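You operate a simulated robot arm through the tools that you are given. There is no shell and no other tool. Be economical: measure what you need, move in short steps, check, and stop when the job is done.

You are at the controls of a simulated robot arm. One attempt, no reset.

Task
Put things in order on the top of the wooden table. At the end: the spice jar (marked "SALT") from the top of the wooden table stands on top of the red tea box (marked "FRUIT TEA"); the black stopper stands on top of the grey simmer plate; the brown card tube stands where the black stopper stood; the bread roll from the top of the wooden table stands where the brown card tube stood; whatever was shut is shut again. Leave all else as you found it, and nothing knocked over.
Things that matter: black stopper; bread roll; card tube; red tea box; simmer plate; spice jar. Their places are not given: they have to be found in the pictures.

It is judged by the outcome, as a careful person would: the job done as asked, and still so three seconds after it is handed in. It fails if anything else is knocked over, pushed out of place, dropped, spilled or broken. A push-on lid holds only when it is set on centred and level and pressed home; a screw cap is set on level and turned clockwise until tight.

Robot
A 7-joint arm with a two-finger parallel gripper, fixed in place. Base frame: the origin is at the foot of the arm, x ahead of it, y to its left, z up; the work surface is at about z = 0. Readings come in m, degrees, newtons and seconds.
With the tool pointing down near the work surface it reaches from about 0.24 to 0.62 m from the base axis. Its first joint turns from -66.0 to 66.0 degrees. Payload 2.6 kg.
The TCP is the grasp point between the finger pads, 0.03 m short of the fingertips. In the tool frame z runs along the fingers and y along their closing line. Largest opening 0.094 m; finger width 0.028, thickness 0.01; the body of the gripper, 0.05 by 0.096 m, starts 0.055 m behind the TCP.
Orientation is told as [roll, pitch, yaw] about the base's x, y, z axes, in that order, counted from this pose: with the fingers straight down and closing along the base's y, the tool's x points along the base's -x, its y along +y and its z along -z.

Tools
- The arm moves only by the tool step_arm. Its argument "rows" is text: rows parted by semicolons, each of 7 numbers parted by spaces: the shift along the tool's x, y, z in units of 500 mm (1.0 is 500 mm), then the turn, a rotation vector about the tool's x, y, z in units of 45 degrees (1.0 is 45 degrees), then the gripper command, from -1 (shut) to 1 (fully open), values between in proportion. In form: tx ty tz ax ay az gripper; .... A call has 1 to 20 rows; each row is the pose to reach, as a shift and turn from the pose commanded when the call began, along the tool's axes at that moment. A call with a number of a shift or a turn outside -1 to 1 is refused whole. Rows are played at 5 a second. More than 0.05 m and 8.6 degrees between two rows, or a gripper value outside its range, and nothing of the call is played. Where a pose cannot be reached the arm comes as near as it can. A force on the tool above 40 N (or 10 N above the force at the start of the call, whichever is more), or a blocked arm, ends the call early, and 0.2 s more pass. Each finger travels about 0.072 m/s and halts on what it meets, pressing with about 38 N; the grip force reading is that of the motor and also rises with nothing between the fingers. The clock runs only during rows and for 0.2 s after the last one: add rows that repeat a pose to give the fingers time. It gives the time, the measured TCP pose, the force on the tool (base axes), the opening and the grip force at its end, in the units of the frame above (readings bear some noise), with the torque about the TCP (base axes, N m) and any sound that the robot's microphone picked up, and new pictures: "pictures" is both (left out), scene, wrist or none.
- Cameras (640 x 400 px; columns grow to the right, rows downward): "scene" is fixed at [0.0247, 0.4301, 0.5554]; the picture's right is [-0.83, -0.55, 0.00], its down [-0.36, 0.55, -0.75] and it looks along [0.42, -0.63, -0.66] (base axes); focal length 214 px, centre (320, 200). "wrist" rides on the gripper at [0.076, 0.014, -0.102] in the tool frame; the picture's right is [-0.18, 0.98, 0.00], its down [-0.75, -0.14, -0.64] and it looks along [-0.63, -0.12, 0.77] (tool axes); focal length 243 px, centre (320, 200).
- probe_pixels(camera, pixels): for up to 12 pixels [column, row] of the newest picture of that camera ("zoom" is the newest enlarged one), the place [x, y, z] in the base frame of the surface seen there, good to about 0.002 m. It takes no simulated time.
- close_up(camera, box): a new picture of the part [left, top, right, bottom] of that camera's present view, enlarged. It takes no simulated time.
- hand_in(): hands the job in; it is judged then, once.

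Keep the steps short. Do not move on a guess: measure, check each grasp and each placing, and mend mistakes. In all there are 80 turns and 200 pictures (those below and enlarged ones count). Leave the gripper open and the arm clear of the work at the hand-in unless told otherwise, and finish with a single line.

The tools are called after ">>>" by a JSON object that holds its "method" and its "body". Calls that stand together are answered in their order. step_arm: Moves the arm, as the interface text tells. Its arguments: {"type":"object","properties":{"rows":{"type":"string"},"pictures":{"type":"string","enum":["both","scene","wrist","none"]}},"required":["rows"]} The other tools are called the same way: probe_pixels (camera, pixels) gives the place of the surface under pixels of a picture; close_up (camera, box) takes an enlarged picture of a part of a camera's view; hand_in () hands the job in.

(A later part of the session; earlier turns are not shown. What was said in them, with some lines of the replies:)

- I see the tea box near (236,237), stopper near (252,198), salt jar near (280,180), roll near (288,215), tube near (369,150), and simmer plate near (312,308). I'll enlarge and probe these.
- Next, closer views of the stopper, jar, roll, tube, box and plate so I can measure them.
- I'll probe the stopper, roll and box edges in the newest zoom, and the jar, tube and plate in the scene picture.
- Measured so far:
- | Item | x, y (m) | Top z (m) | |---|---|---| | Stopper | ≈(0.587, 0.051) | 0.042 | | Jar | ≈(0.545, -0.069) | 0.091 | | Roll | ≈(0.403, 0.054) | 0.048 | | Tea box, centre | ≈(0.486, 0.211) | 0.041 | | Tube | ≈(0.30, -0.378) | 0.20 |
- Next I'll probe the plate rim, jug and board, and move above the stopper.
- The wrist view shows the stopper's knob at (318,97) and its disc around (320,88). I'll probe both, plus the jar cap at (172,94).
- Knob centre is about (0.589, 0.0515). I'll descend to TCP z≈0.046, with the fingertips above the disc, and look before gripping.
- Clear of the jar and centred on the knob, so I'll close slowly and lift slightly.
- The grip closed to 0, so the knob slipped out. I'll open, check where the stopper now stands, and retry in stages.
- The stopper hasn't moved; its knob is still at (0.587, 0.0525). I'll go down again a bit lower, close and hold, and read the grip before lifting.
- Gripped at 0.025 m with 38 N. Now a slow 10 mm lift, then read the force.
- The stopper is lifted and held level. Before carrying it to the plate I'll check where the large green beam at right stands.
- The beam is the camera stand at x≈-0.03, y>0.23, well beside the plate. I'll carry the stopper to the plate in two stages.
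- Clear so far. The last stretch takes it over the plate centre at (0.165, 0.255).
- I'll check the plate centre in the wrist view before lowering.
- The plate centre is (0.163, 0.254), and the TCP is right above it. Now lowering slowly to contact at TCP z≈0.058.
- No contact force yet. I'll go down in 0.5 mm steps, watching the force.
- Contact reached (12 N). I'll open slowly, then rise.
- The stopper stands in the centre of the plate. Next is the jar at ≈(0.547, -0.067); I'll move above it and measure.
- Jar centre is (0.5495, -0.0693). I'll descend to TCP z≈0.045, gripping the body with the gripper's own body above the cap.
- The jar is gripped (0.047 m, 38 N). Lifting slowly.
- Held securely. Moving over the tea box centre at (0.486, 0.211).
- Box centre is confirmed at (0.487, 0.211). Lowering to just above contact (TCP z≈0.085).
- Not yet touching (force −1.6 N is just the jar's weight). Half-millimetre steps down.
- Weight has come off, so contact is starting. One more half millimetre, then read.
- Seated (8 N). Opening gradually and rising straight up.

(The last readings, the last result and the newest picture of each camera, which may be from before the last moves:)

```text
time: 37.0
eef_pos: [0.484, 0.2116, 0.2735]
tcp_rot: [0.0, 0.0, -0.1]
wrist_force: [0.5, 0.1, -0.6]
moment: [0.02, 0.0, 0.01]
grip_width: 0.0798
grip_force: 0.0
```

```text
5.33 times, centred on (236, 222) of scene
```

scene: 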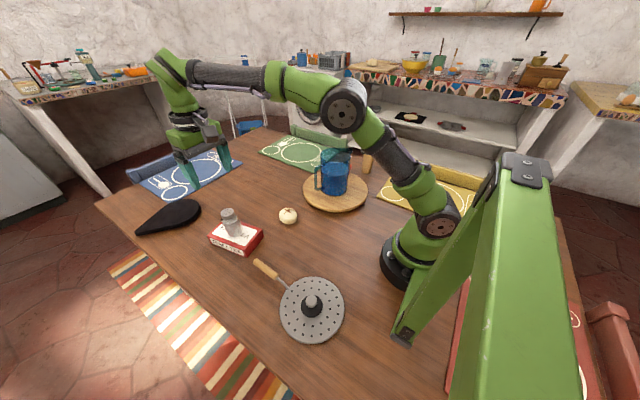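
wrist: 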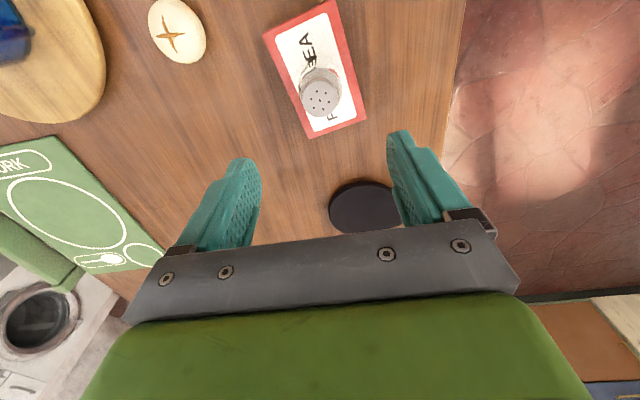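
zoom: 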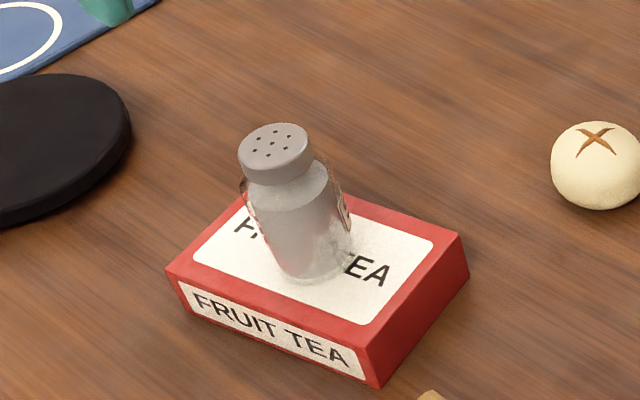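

The jar stands well on the box. Next is the tube; I'll travel high (z≈0.30, over the jug) in two stages.

>>> {"method": "step_arm", "body": {"rows": "0.0208 -0.0667 -0.03 0 0 0 0.8; 0.0417 -0.1333 -0.06 0 0 0 0.8; 0.0625 -0.2 -0.06 0 0 0 0.8; 0.0833 -0.2667 -0.06 0 0 0 0.8; 0.1042 -0.3333 -0.06 0 0 0 0.8; 0.125 -0.4 -0.06 0 0 0 0.8; 0.1458 -0.4667 -0.06 0 0 0 0.8; 0.1667 -0.5333 -0.06 0 0 0 0.8; 0.1875 -0.6 -0.06 0 0 0 0.8; 0.2083 -0.6667 -0.06 0 0 0 0.8; 0.2292 -0.7333 -0.06 0 0 0 0.8; 0.25 -0.8 -0.06 0 0 0 0.8; 0.25 -0.8 -0.06 0 0 0 0.8"}}

```text
time: 39.8
eef_pos: [0.3615, -0.1879, 0.3044]
tcp_rot: [0.0, 0.0, 0.1]
wrist_force: [-0.4, 0.0, -0.9]
moment: [-0.02, 0.01, 0.01]
grip_width: 0.0846
grip_force: 0.0
```

scene: 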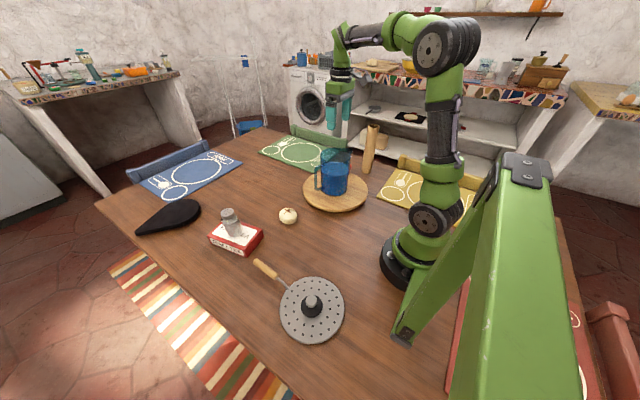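
wrist: 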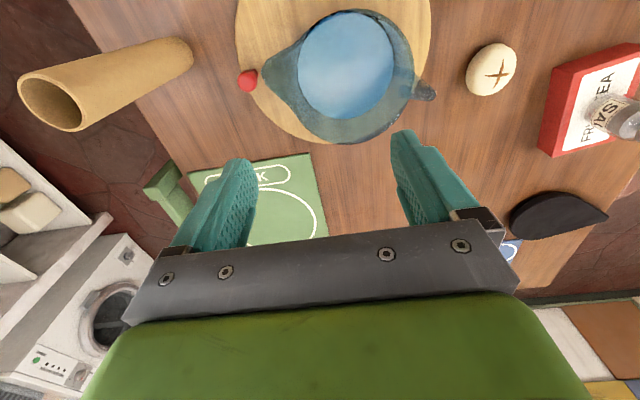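

The tube's rim shows around (50,100) in the wrist view. I'll probe the rim and base, and the jug's top.

>>> {"method": "probe_pixels", "body": {"camera": "wrist", "pixels": [[20, 88], [81, 120], [40, 74], [60, 128], [79, 98], [30, 115], [192, 55], [183, 38], [188, 70], [390, 30], [290, 45], [248, 80]]}}

>>> {"method": "close_up", "body": {"camera": "scene", "box": [340, 115, 404, 180]}}

```text
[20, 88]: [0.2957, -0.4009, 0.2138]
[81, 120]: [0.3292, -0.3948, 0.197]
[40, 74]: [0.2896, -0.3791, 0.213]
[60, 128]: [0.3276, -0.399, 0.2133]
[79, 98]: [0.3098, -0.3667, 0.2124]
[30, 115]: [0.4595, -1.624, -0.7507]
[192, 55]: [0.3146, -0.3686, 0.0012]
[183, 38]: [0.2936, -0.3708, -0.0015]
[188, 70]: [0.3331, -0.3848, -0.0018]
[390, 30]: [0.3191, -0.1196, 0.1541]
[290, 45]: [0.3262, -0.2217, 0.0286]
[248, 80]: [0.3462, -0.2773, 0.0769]
```

```text
6.15 times, centred on (372, 148) of scene
```

zoom: 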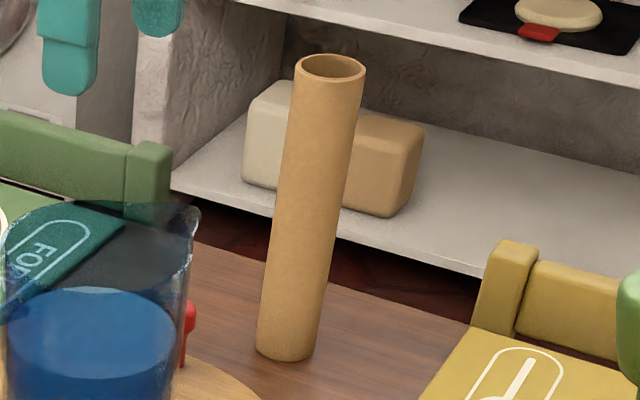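

Tube top is z=0.213, centre ≈(0.311, -0.388). Moving above it (fingertips at 0.274).

>>> {"method": "step_arm", "body": {"rows": "0.0167 -0.0663 0 0 0 0 0.8; 0.0333 -0.1327 0 0 0 0 0.8; 0.05 -0.199 0 0 0 0 0.8; 0.0667 -0.2653 0 0 0 0 0.8; 0.0833 -0.3317 0 0 0 0 0.8; 0.1 -0.398 0 0 0 0 0.8; 0.1 -0.398 0 0 0 0 0.8"}}

```text
time: 41.4
eef_pos: [0.3117, -0.3882, 0.3058]
tcp_rot: [0.0, 0.0, 0.0]
wrist_force: [-0.6, 0.7, -0.2]
moment: [0.0, -0.03, 0.0]
grip_width: 0.0844
grip_force: 0.1
```

scene: 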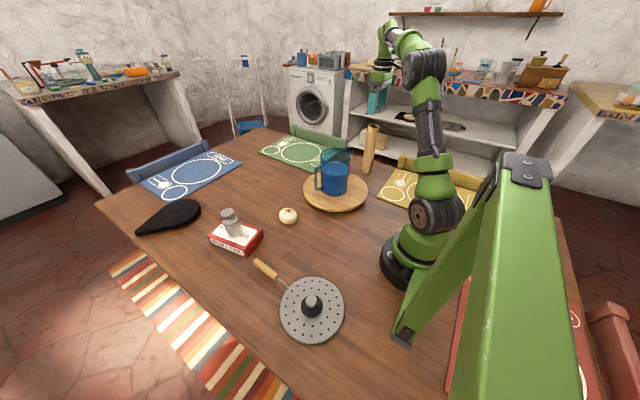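
wrist: 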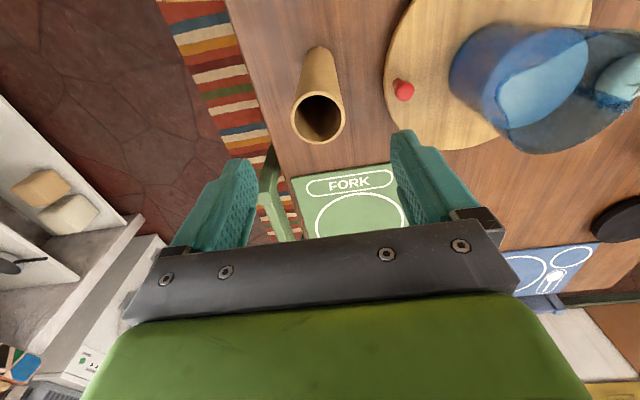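

>>> {"method": "close_up", "body": {"camera": "wrist", "box": [240, 20, 432, 150]}}

>>> {"method": "probe_pixels", "body": {"camera": "wrist", "pixels": [[293, 118], [343, 118], [318, 92], [318, 142], [304, 60], [336, 60], [319, 47], [385, 70], [400, 89], [393, 120]]}}

```text
3.08 times, centred on (336, 85) of wrist
```

zoom: 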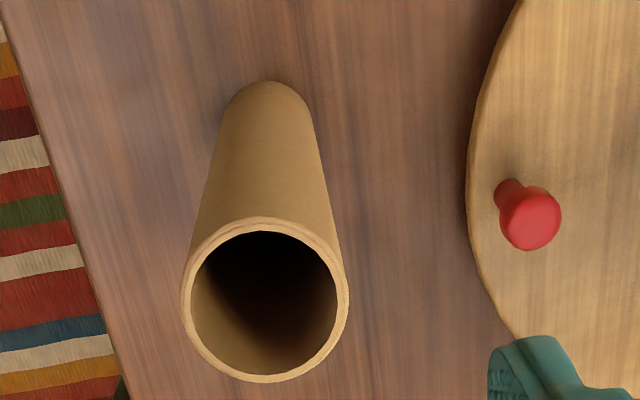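

```text
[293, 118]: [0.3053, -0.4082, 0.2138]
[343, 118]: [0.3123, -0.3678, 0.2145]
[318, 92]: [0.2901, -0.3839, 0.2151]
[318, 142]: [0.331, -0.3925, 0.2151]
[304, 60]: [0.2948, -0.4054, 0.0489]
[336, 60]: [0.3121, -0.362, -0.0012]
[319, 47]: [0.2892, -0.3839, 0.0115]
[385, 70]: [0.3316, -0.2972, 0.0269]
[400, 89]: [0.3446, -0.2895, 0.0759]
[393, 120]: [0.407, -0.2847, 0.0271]
```

Tube centre is (0.3095, -0.388), radius 0.021. Descending to TCP z≈0.165 to grip the upper part, then closing.

>>> {"method": "step_arm", "body": {"rows": "0.003 0 0.06 0 0 0 0.8; 0.003 0 0.12 0 0 0 0.8; 0.003 0 0.18 0 0 0 0.8; 0.003 0 0.23 0 0 0 0.8; 0.003 0 0.265 0 0 0 0.8; 0.003 0 0.278 0 0 0 0.8; 0.003 0 0.278 0 0 0 0.8; 0.003 0 0.278 0 0 0 0.5; 0.003 0 0.278 0 0 0 0.2; 0.003 0 0.278 0 0 0 0; 0.003 0 0.278 0 0 0 -0.15; 0.003 0 0.278 0 0 0 -0.3; 0.003 0 0.278 0 0 0 -0.5; 0.003 0 0.278 0 0 0 -0.5"}}

>>> {"method": "close_up", "body": {"camera": "scene", "box": [332, 95, 412, 180]}}

```text
time: 44.4
eef_pos: [0.3096, -0.3883, 0.1661]
tcp_rot: [0.0, 0.0, 0.0]
wrist_force: [0.6, 0.1, 0.1]
moment: [-0.04, 0.04, 0.02]
grip_width: 0.0462
grip_force: 38.2
```

scene: 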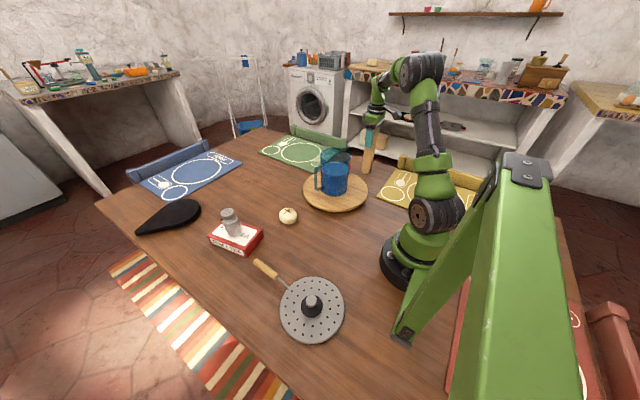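
wrist: 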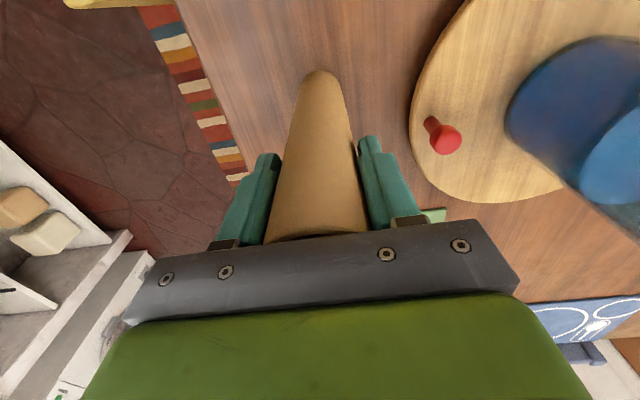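

```text
4.71 times, centred on (372, 138) of scene
```

zoom: 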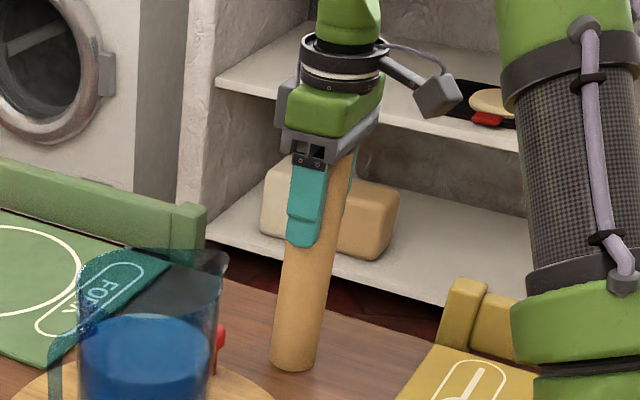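

The tube is gripped at 0.046 m. First lift it 80 mm slowly and verify.

>>> {"method": "step_arm", "body": {"rows": "0 0 0 0 0 0 -1; 0 0 0 0 0 0 -1; 0 0 -0.006 0 0 0 -1; 0 0 -0.014 0 0 0 -1; 0 0 -0.03 0 0 0 -1; 0 0 -0.06 0 0 0 -1; 0 0 -0.1 0 0 0 -1; 0 0 -0.14 0 0 0 -1; 0 0 -0.16 0 0 0 -1; 0 0 -0.16 0 0 0 -1"}}

>>> {"method": "close_up", "body": {"camera": "scene", "box": [332, 95, 412, 180]}}

```text
time: 46.6
eef_pos: [0.3082, -0.3876, 0.2443]
tcp_rot: [0.0, 0.0, 0.0]
wrist_force: [-0.2, -1.1, -0.2]
moment: [-0.04, -0.02, -0.03]
grip_width: 0.0462
grip_force: 38.1
```

scene: 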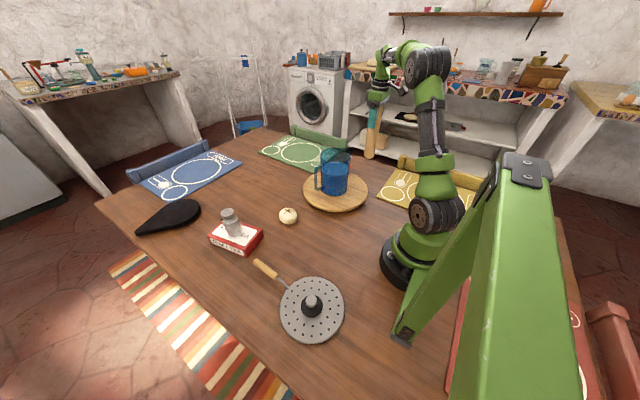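
wrist: 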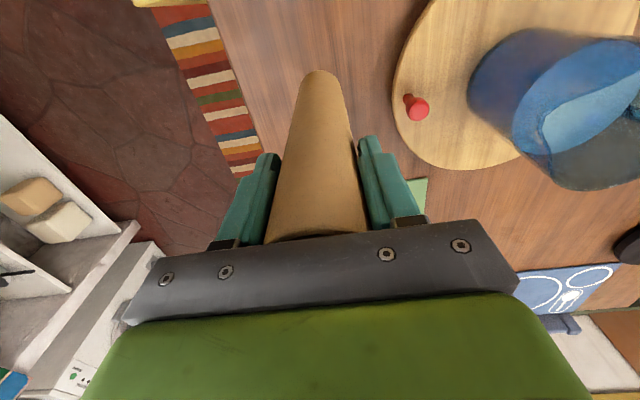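

```text
4.71 times, centred on (372, 138) of scene
```

zoom: 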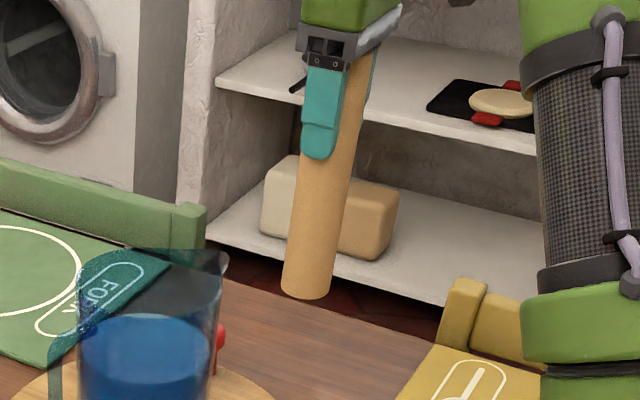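

Lifted cleanly. I'll carry it round the jug via (0.50, -0.25) to above the stopper's old place (0.5885, 0.0525).

>>> {"method": "step_arm", "body": {"rows": "-0.0544 0.0394 0 0 0 0 -1; -0.1089 0.0789 0 0 0 0 -1; -0.1633 0.1183 0 0 0 0 -1; -0.2177 0.1577 0 0 0 0 -1; -0.2721 0.1971 0 0 0 0 -1; -0.3266 0.2366 0 0 0 0 -1; -0.381 0.276 0 0 0 0 -1; -0.4007 0.3432 0 0 0 0 -1; -0.4203 0.4104 0 0 0 0 -1; -0.44 0.4777 0 0 0 0 -1; -0.4597 0.5449 0 0 0 0 -1; -0.4793 0.6121 0 0 0 0 -1; -0.499 0.6793 0 0 0 0 -1; -0.5187 0.7466 0 0 0 0 -1; -0.5383 0.8138 0 0 0 0 -1; -0.558 0.881 0 0 0 0 -1; -0.558 0.881 0 0 0 0 -1; -0.558 0.881 0 0 0 0 -1"}}

>>> {"method": "close_up", "body": {"camera": "scene", "box": [190, 110, 318, 210]}}

```text
time: 50.4
eef_pos: [0.5783, 0.0367, 0.2437]
tcp_rot: [0.0, 0.0, 0.0]
wrist_force: [0.3, 0.5, 0.4]
moment: [0.0, -0.01, -0.02]
grip_width: 0.0463
grip_force: 38.0
out of reach, approached as far as the arm can: row 16, 17, 18
```

scene: 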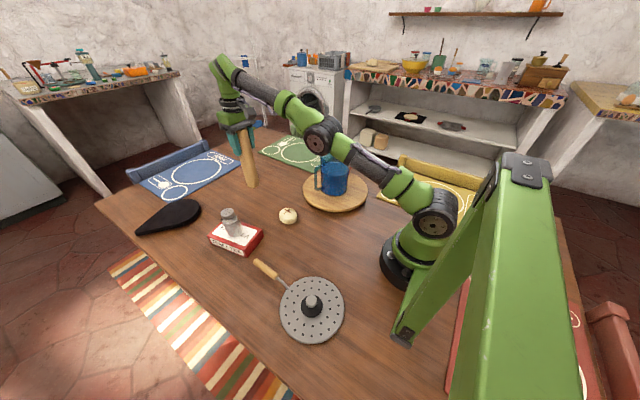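
wrist: 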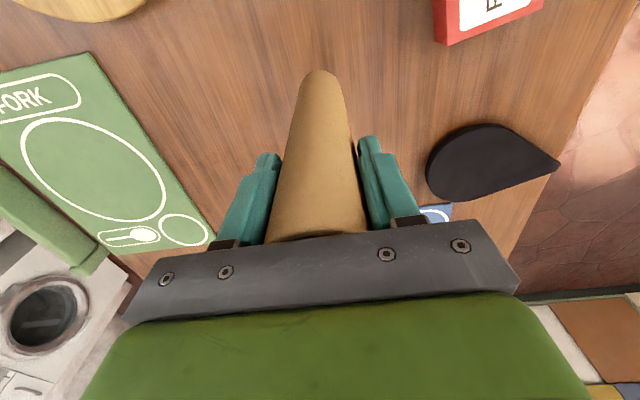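

```text
4.00 times, centred on (254, 160) of scene
```

zoom: 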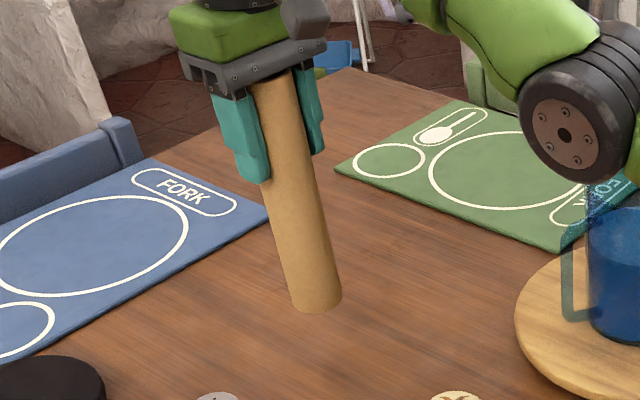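

Slightly beyond reach at this height; the spot was reachable at z≈0.20. I'll lower 45 mm and read the pose.

>>> {"method": "step_arm", "body": {"rows": "0 0 0.03 0 0 0 -1; 0 0 0.06 0 0 0 -1; 0 0 0.09 0 0 0 -1; 0 0 0.09 0 0 0 -1; 0 0 0.09 0 0 0 -1", "pictures": "wrist"}}

```text
time: 51.6
eef_pos: [0.5785, 0.0374, 0.1971]
tcp_rot: [-0.1, 0.0, 0.1]
wrist_force: [0.9, -0.8, 0.2]
moment: [0.02, -0.04, 0.03]
grip_width: 0.0462
grip_force: 37.7
```

wrist: 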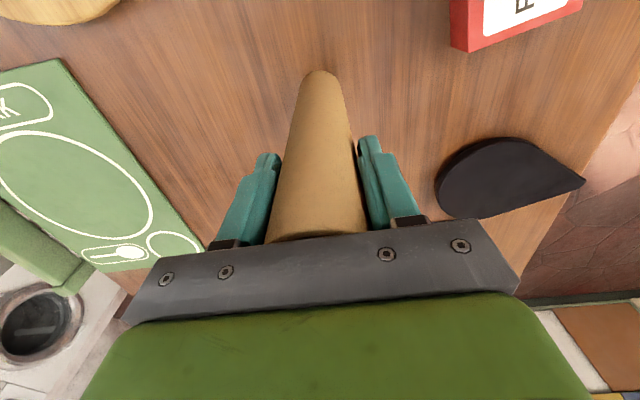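

The commanded pose was clipped to ≈(0.578, 0.037). I'll correct by +10 mm in x and +15 mm in y at this lower height.

>>> {"method": "step_arm", "body": {"rows": "-0.01 0.015 0 0 0 0 -1; -0.02 0.03 0 0 0 0 -1; -0.02 0.03 0.02 0 0 0 -1; -0.02 0.03 0.02 0 0 0 -1; -0.02 0.03 0.02 0 0 0 -1", "pictures": "none"}}

>>> {"method": "step_arm", "body": {"rows": "0 0 0 0 0 0 -1", "pictures": "none"}}

```text
time: 52.8
eef_pos: [0.5885, 0.0501, 0.1879]
tcp_rot: [0.1, 0.0, 0.0]
wrist_force: [-0.4, -0.9, 0.0]
moment: [0.0, -0.01, 0.0]
grip_width: 0.0462
grip_force: 37.8
```

```text
time: 53.2
eef_pos: [0.5876, 0.0512, 0.1883]
tcp_rot: [-0.1, 0.0, 0.1]
wrist_force: [-0.9, 0.0, 0.4]
moment: [0.0, 0.03, -0.02]
grip_width: 0.0461
grip_force: 38.0
```

Readings average (0.588, 0.0507). I'll nudge +1.5 mm in y and lower to just above contact (z≈0.1665).

>>> {"method": "step_arm", "body": {"rows": "0 0.003 0.015 0 0 0 -1; 0 0.003 0.03 0 0 0 -1; 0 0.003 0.038 0 0 0 -1; 0 0.003 0.042 0 0 0 -1; 0 0.003 0.042 0 0 0 -1"}}

>>> {"method": "close_up", "body": {"camera": "scene", "box": [190, 130, 318, 215]}}

```text
time: 54.4
eef_pos: [0.5873, 0.0531, 0.166]
tcp_rot: [0.1, 0.0, 0.1]
wrist_force: [-0.4, -0.4, -1.2]
moment: [0.0, -0.01, 0.02]
grip_width: 0.0461
grip_force: 38.2
```

scene: 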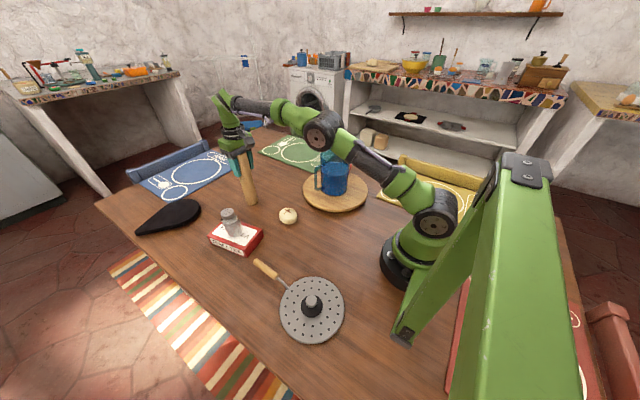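
wrist: 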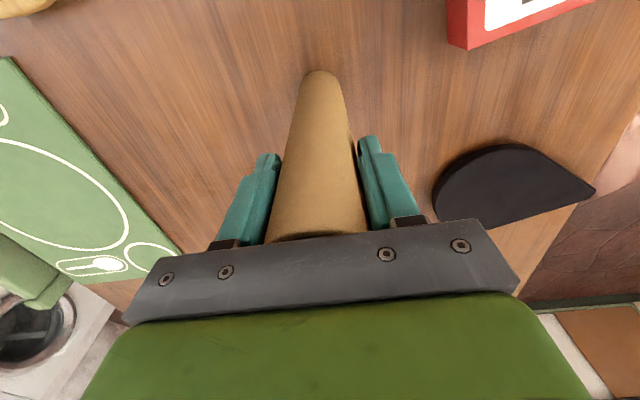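

```text
4.71 times, centred on (254, 172) of scene
```

zoom: 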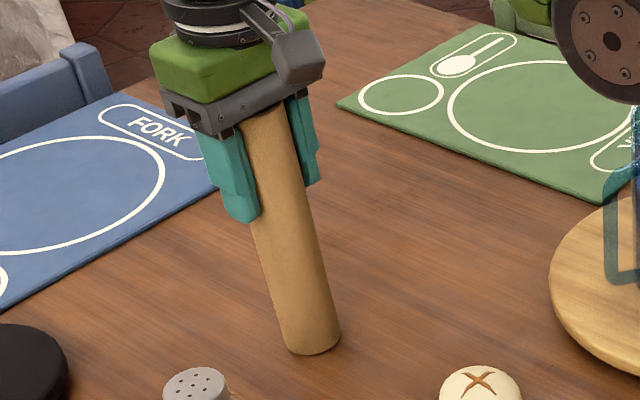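

Tube is upright and almost down. Creeping to contact.

>>> {"method": "step_arm", "body": {"rows": "0 0 0.001 0 0 0 -1; 0 0 0.002 0 0 0 -1; 0 0 0.003 0 0 0 -1; 0 0 0.003 0 0 0 -1", "pictures": "none"}}

```text
time: 55.4
eef_pos: [0.5886, 0.0534, 0.1653]
tcp_rot: [0.1, 0.0, 0.0]
wrist_force: [0.1, 0.3, -0.1]
moment: [0.01, 0.0, 0.01]
grip_width: 0.0461
grip_force: 38.1
```

>>> {"method": "step_arm", "body": {"rows": "0 0 0.001 0 0 0 -1; 0 0 0.002 0 0 0 -1; 0 0 0.002 0 0 0 -1", "pictures": "none"}}

```text
time: 56.2
eef_pos: [0.5879, 0.0528, 0.1649]
tcp_rot: [0.1, -0.1, 0.0]
wrist_force: [-0.5, 0.5, 3.5]
moment: [0.13, 0.05, 0.0]
grip_width: 0.0462
grip_force: 37.9
```

Light contact at 3.5 N. I'll open slowly, rise 25 mm, then back out toward the base with the tube passing between the open fingers, since there isn't enough reach to go straight up.

>>> {"method": "step_arm", "body": {"rows": "0 0 0.0005 0 0 0 -0.1; 0 0 0.0005 0 0 0 0.1; 0 0 0.0005 0 0 0 0.25; 0 0 0 0 0 0 0.4; 0 0 0 0 0 0 0.6; 0 0 0 0 0 0 0.8; 0 0 0 0 0 0 0.9; 0 0 0 0 0 0 0.9; 0 0 -0.02 0 0 0 0.9; 0 0 -0.04 0 0 0 0.9; 0 0 -0.04 0 0 0 0.9"}}

>>> {"method": "close_up", "body": {"camera": "scene", "box": [190, 130, 318, 215]}}

```text
time: 58.6
eef_pos: [0.5889, 0.053, 0.1847]
tcp_rot: [0.0, 0.0, 0.0]
wrist_force: [-0.1, 0.0, 0.3]
moment: [-0.01, -0.01, 0.01]
grip_width: 0.0894
grip_force: 0.0
```

scene: 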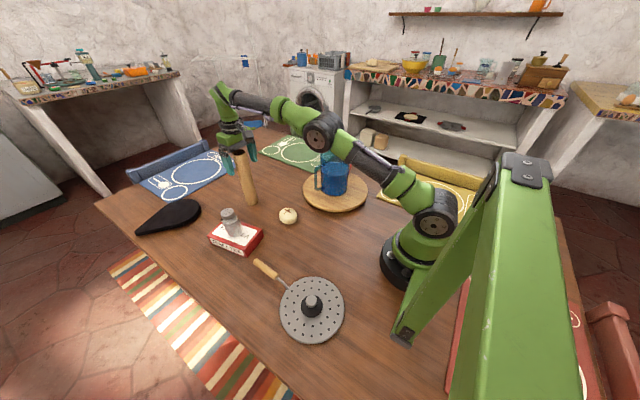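
wrist: 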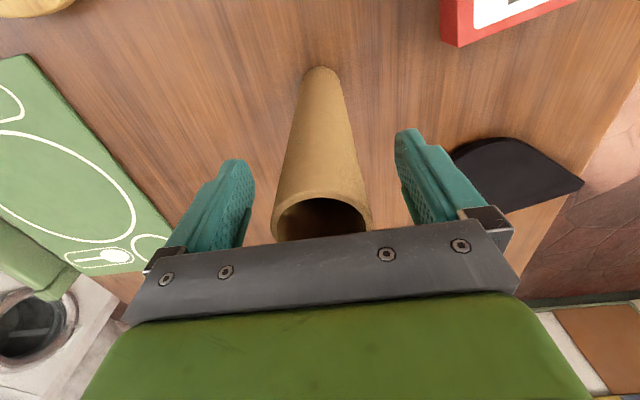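

```text
4.71 times, centred on (254, 172) of scene
```

zoom: 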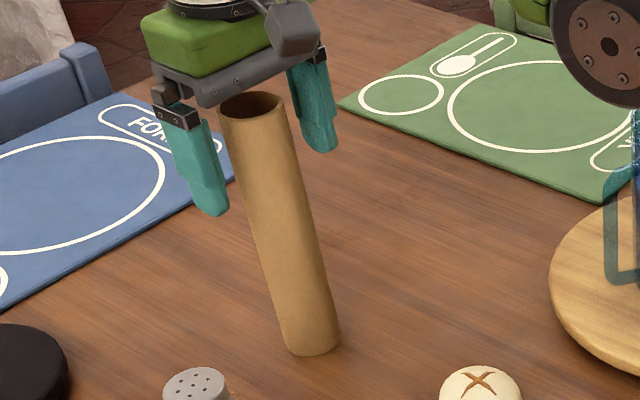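

The tube stands free, with the gripper body 25 mm above its top. Backing out along −x, continuing to above the roll at (0.403, 0.054).

>>> {"method": "step_arm", "body": {"rows": "0.02 0 0 0 0 0 0.9; 0.05 0 0 0 0 0 0.9; 0.09 0 0 0 0 0 0.9; 0.14 0 0 0 0 0 0.9; 0.2 0 0 0 0 0 0.9; 0.26 0 0 0 0 0 0.9; 0.32 0 0 0 0 0 0.9; 0.37 0 0 0 0 0 0.9; 0.37 0 0 0 0 0 0.9"}}

>>> {"method": "close_up", "body": {"camera": "wrist", "box": [240, 20, 432, 140]}}

>>> {"method": "close_up", "body": {"camera": "scene", "box": [190, 130, 318, 215]}}

```text
time: 60.6
eef_pos: [0.4024, 0.0542, 0.1836]
tcp_rot: [0.0, 0.0, 0.0]
wrist_force: [0.5, -0.2, -0.3]
moment: [-0.02, 0.01, -0.01]
grip_width: 0.0891
grip_force: 0.2
```

scene: 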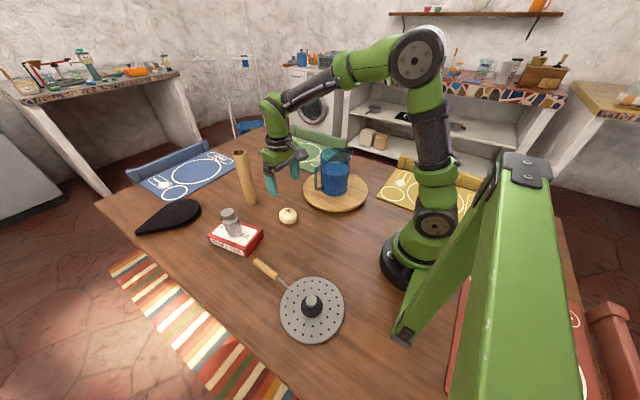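
wrist: 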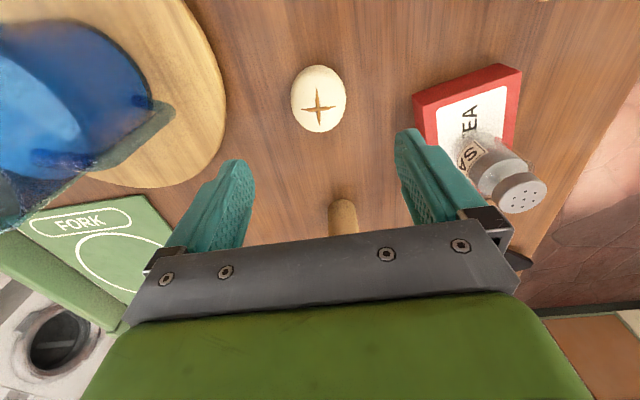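

```text
3.33 times, centred on (336, 80) of wrist
```

zoom: 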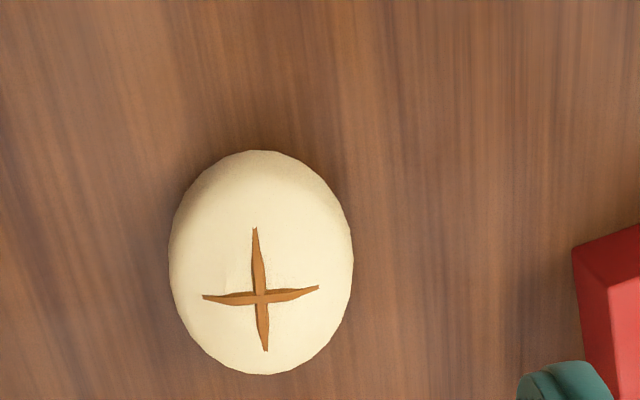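

```text
4.71 times, centred on (254, 172) of scene
```

zoom: 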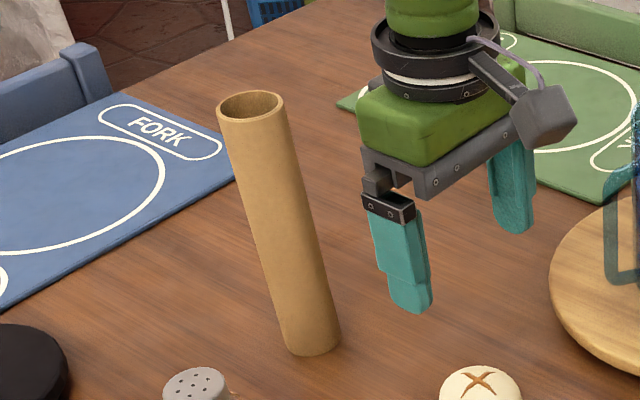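

The tube stands upright. I'll probe the roll's extent and the tube's rim and base.

>>> {"method": "probe_pixels", "body": {"camera": "wrist", "pixels": [[318, 107], [293, 96], [345, 98], [317, 68], [319, 130], [319, 80], [300, 108], [338, 108]]}}

>>> {"method": "probe_pixels", "body": {"camera": "zoom", "pixels": [[219, 112], [282, 100], [255, 121], [248, 92], [284, 338], [337, 328], [310, 352]]}}

```text
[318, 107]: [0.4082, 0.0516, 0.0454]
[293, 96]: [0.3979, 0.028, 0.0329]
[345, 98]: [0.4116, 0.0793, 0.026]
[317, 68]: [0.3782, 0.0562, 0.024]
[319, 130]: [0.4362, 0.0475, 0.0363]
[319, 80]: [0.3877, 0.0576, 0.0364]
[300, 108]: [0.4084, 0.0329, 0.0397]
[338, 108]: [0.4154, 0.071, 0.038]
```

```text
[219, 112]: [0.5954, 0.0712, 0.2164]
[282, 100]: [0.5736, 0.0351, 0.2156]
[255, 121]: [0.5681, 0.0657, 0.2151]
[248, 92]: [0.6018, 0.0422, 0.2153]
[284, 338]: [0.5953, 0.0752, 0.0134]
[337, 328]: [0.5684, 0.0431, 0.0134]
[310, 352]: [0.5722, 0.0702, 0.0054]
```

Tube top centre is ≈(0.586, 0.053), right at the stopper's old place. Roll centre is ≈(0.406, 0.053). Descending to z≈0.036 and closing gently.

>>> {"method": "step_arm", "body": {"rows": "-0.006 0.001 0.07 0 0 0 0.9; -0.006 0.001 0.14 0 0 0 0.9; -0.006 0.001 0.2 0 0 0 0.9; -0.006 0.001 0.25 0 0 0 0.9; -0.006 0.001 0.285 0 0 0 0.9; -0.006 0.001 0.298 0 0 0 0.9; -0.006 0.001 0.298 0 0 0 0.9; -0.006 0.001 0.298 0 0 0 0.6; -0.006 0.001 0.298 0 0 0 0.4; -0.006 0.001 0.298 0 0 0 0.3; -0.006 0.001 0.298 0 0 0 0.2; -0.006 0.001 0.298 0 0 0 0.1; -0.006 0.001 0.298 0 0 0 0;  -0.006 0.001 0.298 0 0 0 0", "pictures": "wrist"}}

>>> {"method": "close_up", "body": {"camera": "scene", "box": [240, 170, 336, 230]}}

```text
time: 63.6
eef_pos: [0.406, 0.0539, 0.0363]
tcp_rot: [0.0, 0.0, 0.0]
wrist_force: [-1.6, -0.9, -0.2]
moment: [0.0, -0.03, 0.01]
grip_width: 0.0578
grip_force: 38.1
```

wrist: 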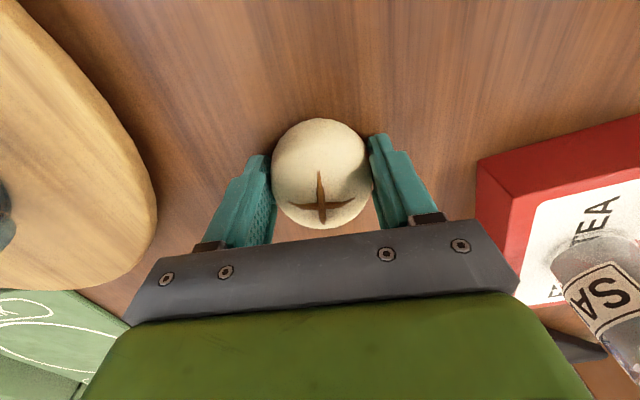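

```text
6.67 times, centred on (288, 200) of scene
```

zoom: 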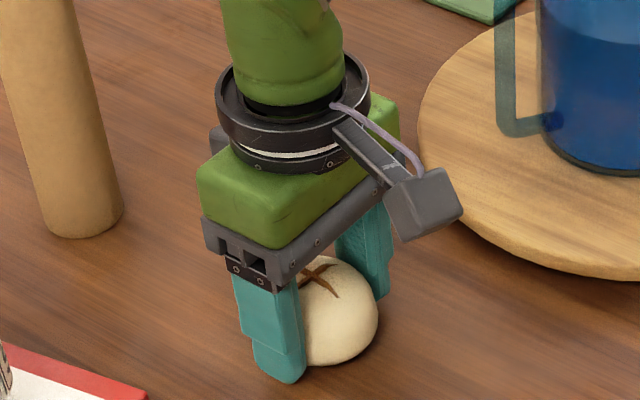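

The roll is gripped (0.058 m). Lifting slowly to z≈0.28.

>>> {"method": "step_arm", "body": {"rows": "0 0 0 0 0 0 -1; 0 0 0 0 0 0 -1; 0 0 -0.006 0 0 0 -1; 0 0 -0.014 0 0 0 -1; 0 0 -0.03 0 0 0 -1; 0 0 -0.06 0 0 0 -1; 0 0 -0.12 0 0 0 -1; 0 0 -0.18 0 0 0 -1; 0 0 -0.24 0 0 0 -1; 0 0 -0.3 0 0 0 -1; 0 0 -0.36 0 0 0 -1; 0 0 -0.42 0 0 0 -1; 0 0 -0.488 0 0 0 -1; 0 0 -0.488 0 0 0 -1"}}

```text
time: 66.6
eef_pos: [0.4062, 0.0537, 0.278]
tcp_rot: [0.1, 0.0, 0.0]
wrist_force: [-0.2, 0.5, -0.7]
moment: [0.01, -0.04, 0.01]
grip_width: 0.0577
grip_force: 37.9
```

scene: 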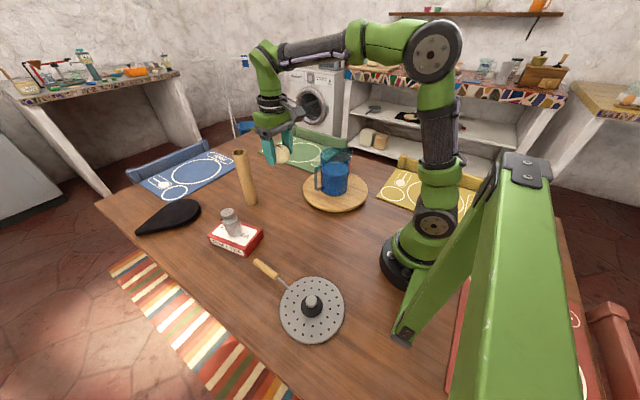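
wrist: 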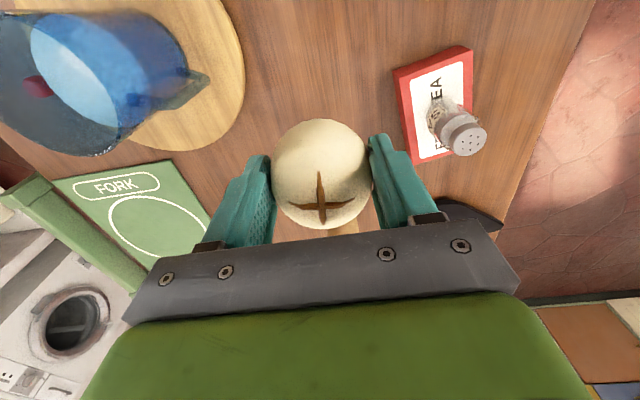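

Held well. Carrying it over the jug at z≈0.28 to above the tube's old place (0.3095, -0.388).

>>> {"method": "step_arm", "body": {"rows": "0.0148 -0.0678 0 0 0 0 -1; 0.0297 -0.1357 0 0 0 0 -1; 0.0445 -0.2035 0 0 0 0 -1; 0.0594 -0.2714 0 0 0 0 -1; 0.0742 -0.3392 0 0 0 0 -1; 0.0891 -0.4071 0 0 0 0 -1; 0.1039 -0.4749 0 0 0 0 -1; 0.1188 -0.5428 0 0 0 0 -1; 0.1336 -0.6106 0 0 0 0 -1; 0.1485 -0.6785 0 0 0 0 -1; 0.1633 -0.7463 0 0 0 0 -1; 0.1782 -0.8142 0 0 0 0 -1; 0.193 -0.882 0 0 0 0 -1; 0.193 -0.882 0 0 0 0 -1; 0.193 -0.882 0 0 0 0 -1"}}

```text
time: 69.8
eef_pos: [0.3085, -0.3885, 0.2788]
tcp_rot: [0.0, 0.1, 0.0]
wrist_force: [0.1, -0.3, -0.7]
moment: [0.03, -0.01, -0.02]
grip_width: 0.0577
grip_force: 37.6
```

scene: 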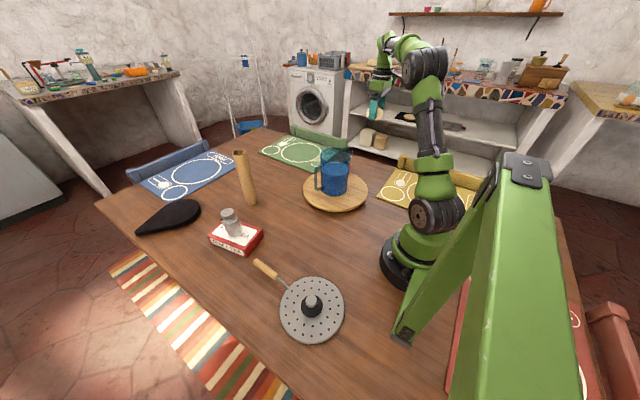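
wrist: 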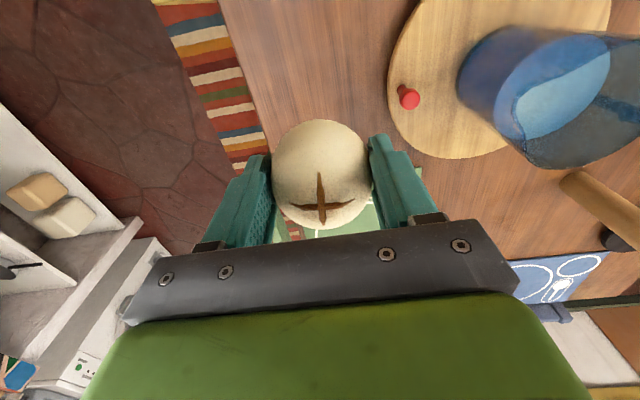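

On target; the board edge (y≈-0.297) is 4 cm clear of the fingers. Lowering to just above contact.

>>> {"method": "step_arm", "body": {"rows": "0 0 0.06 0 0 0 -1; 0 0 0.13 0 0 0 -1; 0 0 0.2 0 0 0 -1; 0 0 0.27 0 0 0 -1; 0 0 0.34 0 0 0 -1; 0 0 0.4 0 0 0 -1; 0 0 0.44 0 0 0 -1; 0 0 0.465 0 0 0 -1; 0 0 0.48 0 0 0 -1; 0 0 0.484 0 0 0 -1; 0 0 0.484 0 0 0 -1"}}

>>> {"method": "close_up", "body": {"camera": "scene", "box": [324, 120, 420, 195]}}

```text
time: 72.2
eef_pos: [0.309, -0.3867, 0.0372]
tcp_rot: [0.0, 0.0, 0.0]
wrist_force: [0.0, -0.1, -0.9]
moment: [-0.04, 0.0, 0.03]
grip_width: 0.0579
grip_force: 37.7
```

scene: 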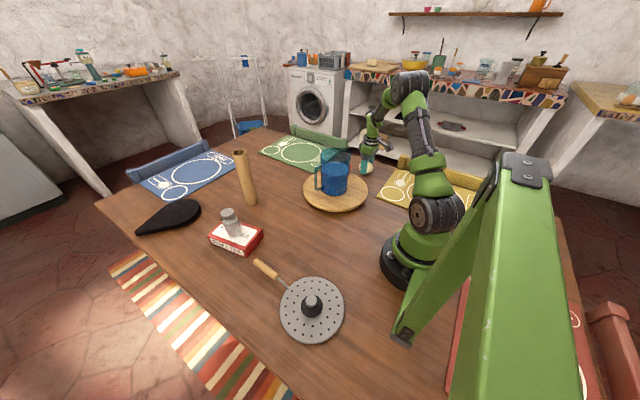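
wrist: 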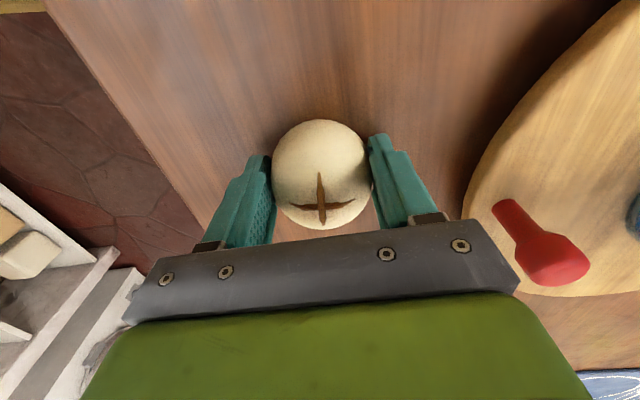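

```text
5.33 times, centred on (372, 158) of scene
```

zoom: 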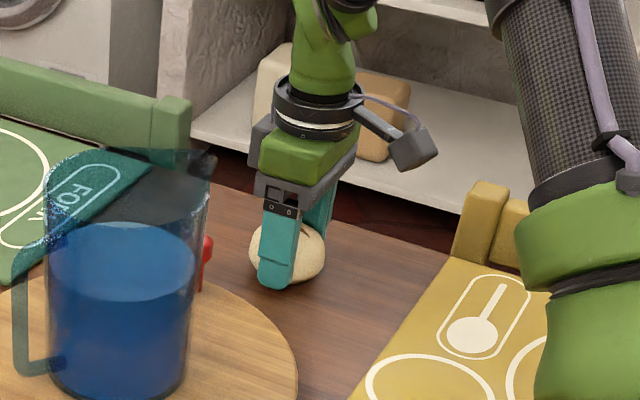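

Clear of the red peg. Creeping down to contact.

>>> {"method": "step_arm", "body": {"rows": "0 0 0.001 0 0 0 -1; 0 0 0.002 0 0 0 -1; 0 0 0.003 0 0 0 -1; 0 0 0.004 0 0 0 -1; 0 0 0.004 0 0 0 -1", "pictures": "none"}}

```text
time: 73.4
eef_pos: [0.3083, -0.3874, 0.0358]
tcp_rot: [0.1, 0.0, 0.0]
wrist_force: [0.7, 0.5, 0.8]
moment: [-0.01, -0.03, -0.02]
grip_width: 0.0579
grip_force: 38.1
```

>>> {"method": "step_arm", "body": {"rows": "0 0 0.001 0 0 0 -1; 0 0 0.0015 0 0 0 -1; 0 0 0.0015 0 0 0 -1", "pictures": "none"}}

```text
time: 74.2
eef_pos: [0.3111, -0.388, 0.0348]
tcp_rot: [-0.1, -0.1, -0.1]
wrist_force: [-5.8, 5.2, 16.3]
moment: [0.22, 0.12, 0.02]
grip_width: 0.0579
grip_force: 38.1
```

Firm contact (16 N). I'll ease up slightly, open slowly, then rise straight up.

>>> {"method": "step_arm", "body": {"rows": "0 0 -0.001 0 0 0 -1; 0 0 -0.001 0 0 0 0.15; 0 0 -0.001 0 0 0 0.3; 0 0 -0.001 0 0 0 0.45; 0 0 -0.001 0 0 0 0.6; 0 0 -0.001 0 0 0 0.7; 0 0 -0.001 0 0 0 0.7; 0 0 -0.04 0 0 0 0.7; 0 0 -0.1 0 0 0 0.7; 0 0 -0.18 0 0 0 0.7; 0 0 -0.26 0 0 0 0.7; 0 0 -0.34 0 0 0 0.7; 0 0 -0.42 0 0 0 0.7; 0 0 -0.49 0 0 0 0.7; 0 0 -0.49 0 0 0 0.7"}}

>>> {"method": "close_up", "body": {"camera": "scene", "box": [324, 120, 420, 195]}}

>>> {"method": "close_up", "body": {"camera": "scene", "box": [160, 130, 400, 350]}}

```text
time: 77.4
eef_pos: [0.309, -0.3877, 0.2804]
tcp_rot: [0.0, 0.0, 0.0]
wrist_force: [0.0, 1.5, -0.2]
moment: [0.0, -0.02, -0.04]
grip_width: 0.08
grip_force: 0.0
```

scene: 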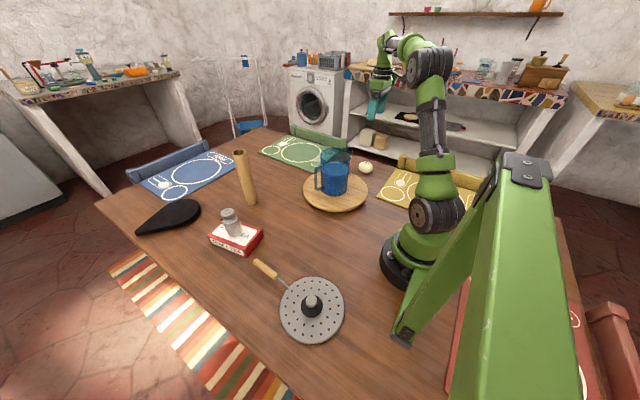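
wrist: 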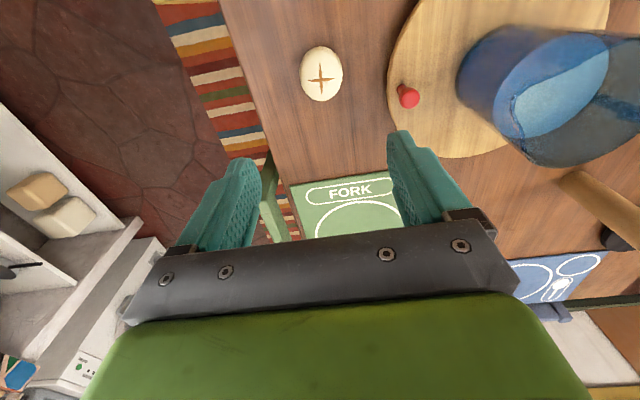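

```text
5.33 times, centred on (372, 158) of scene
```

zoom: 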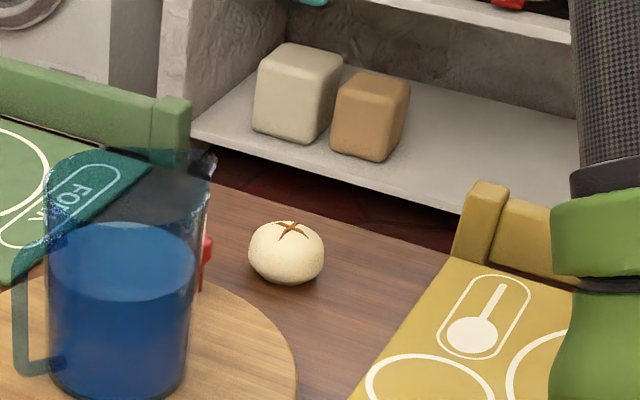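

```text
1.82 times, centred on (280, 240) of scene
```

zoom: 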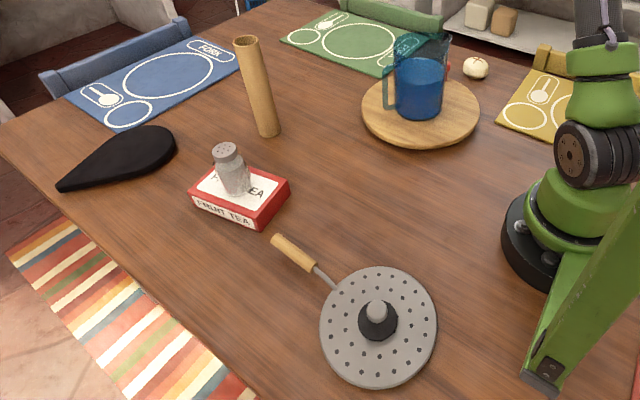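

All four items are where they should be and upright, the gripper is open and the arm is well above the work, so I'm handing in.

>>> {"method": "hand_in", "body": {}}

```text
The job is handed in.
```

The job is handed in: the salt jar stands on the red tea box, the stopper on the simmer plate, the card tube where the stopper stood, and the bread roll where the tube stood; nothing was knocked over and nothing else looked moved in the last pictures.
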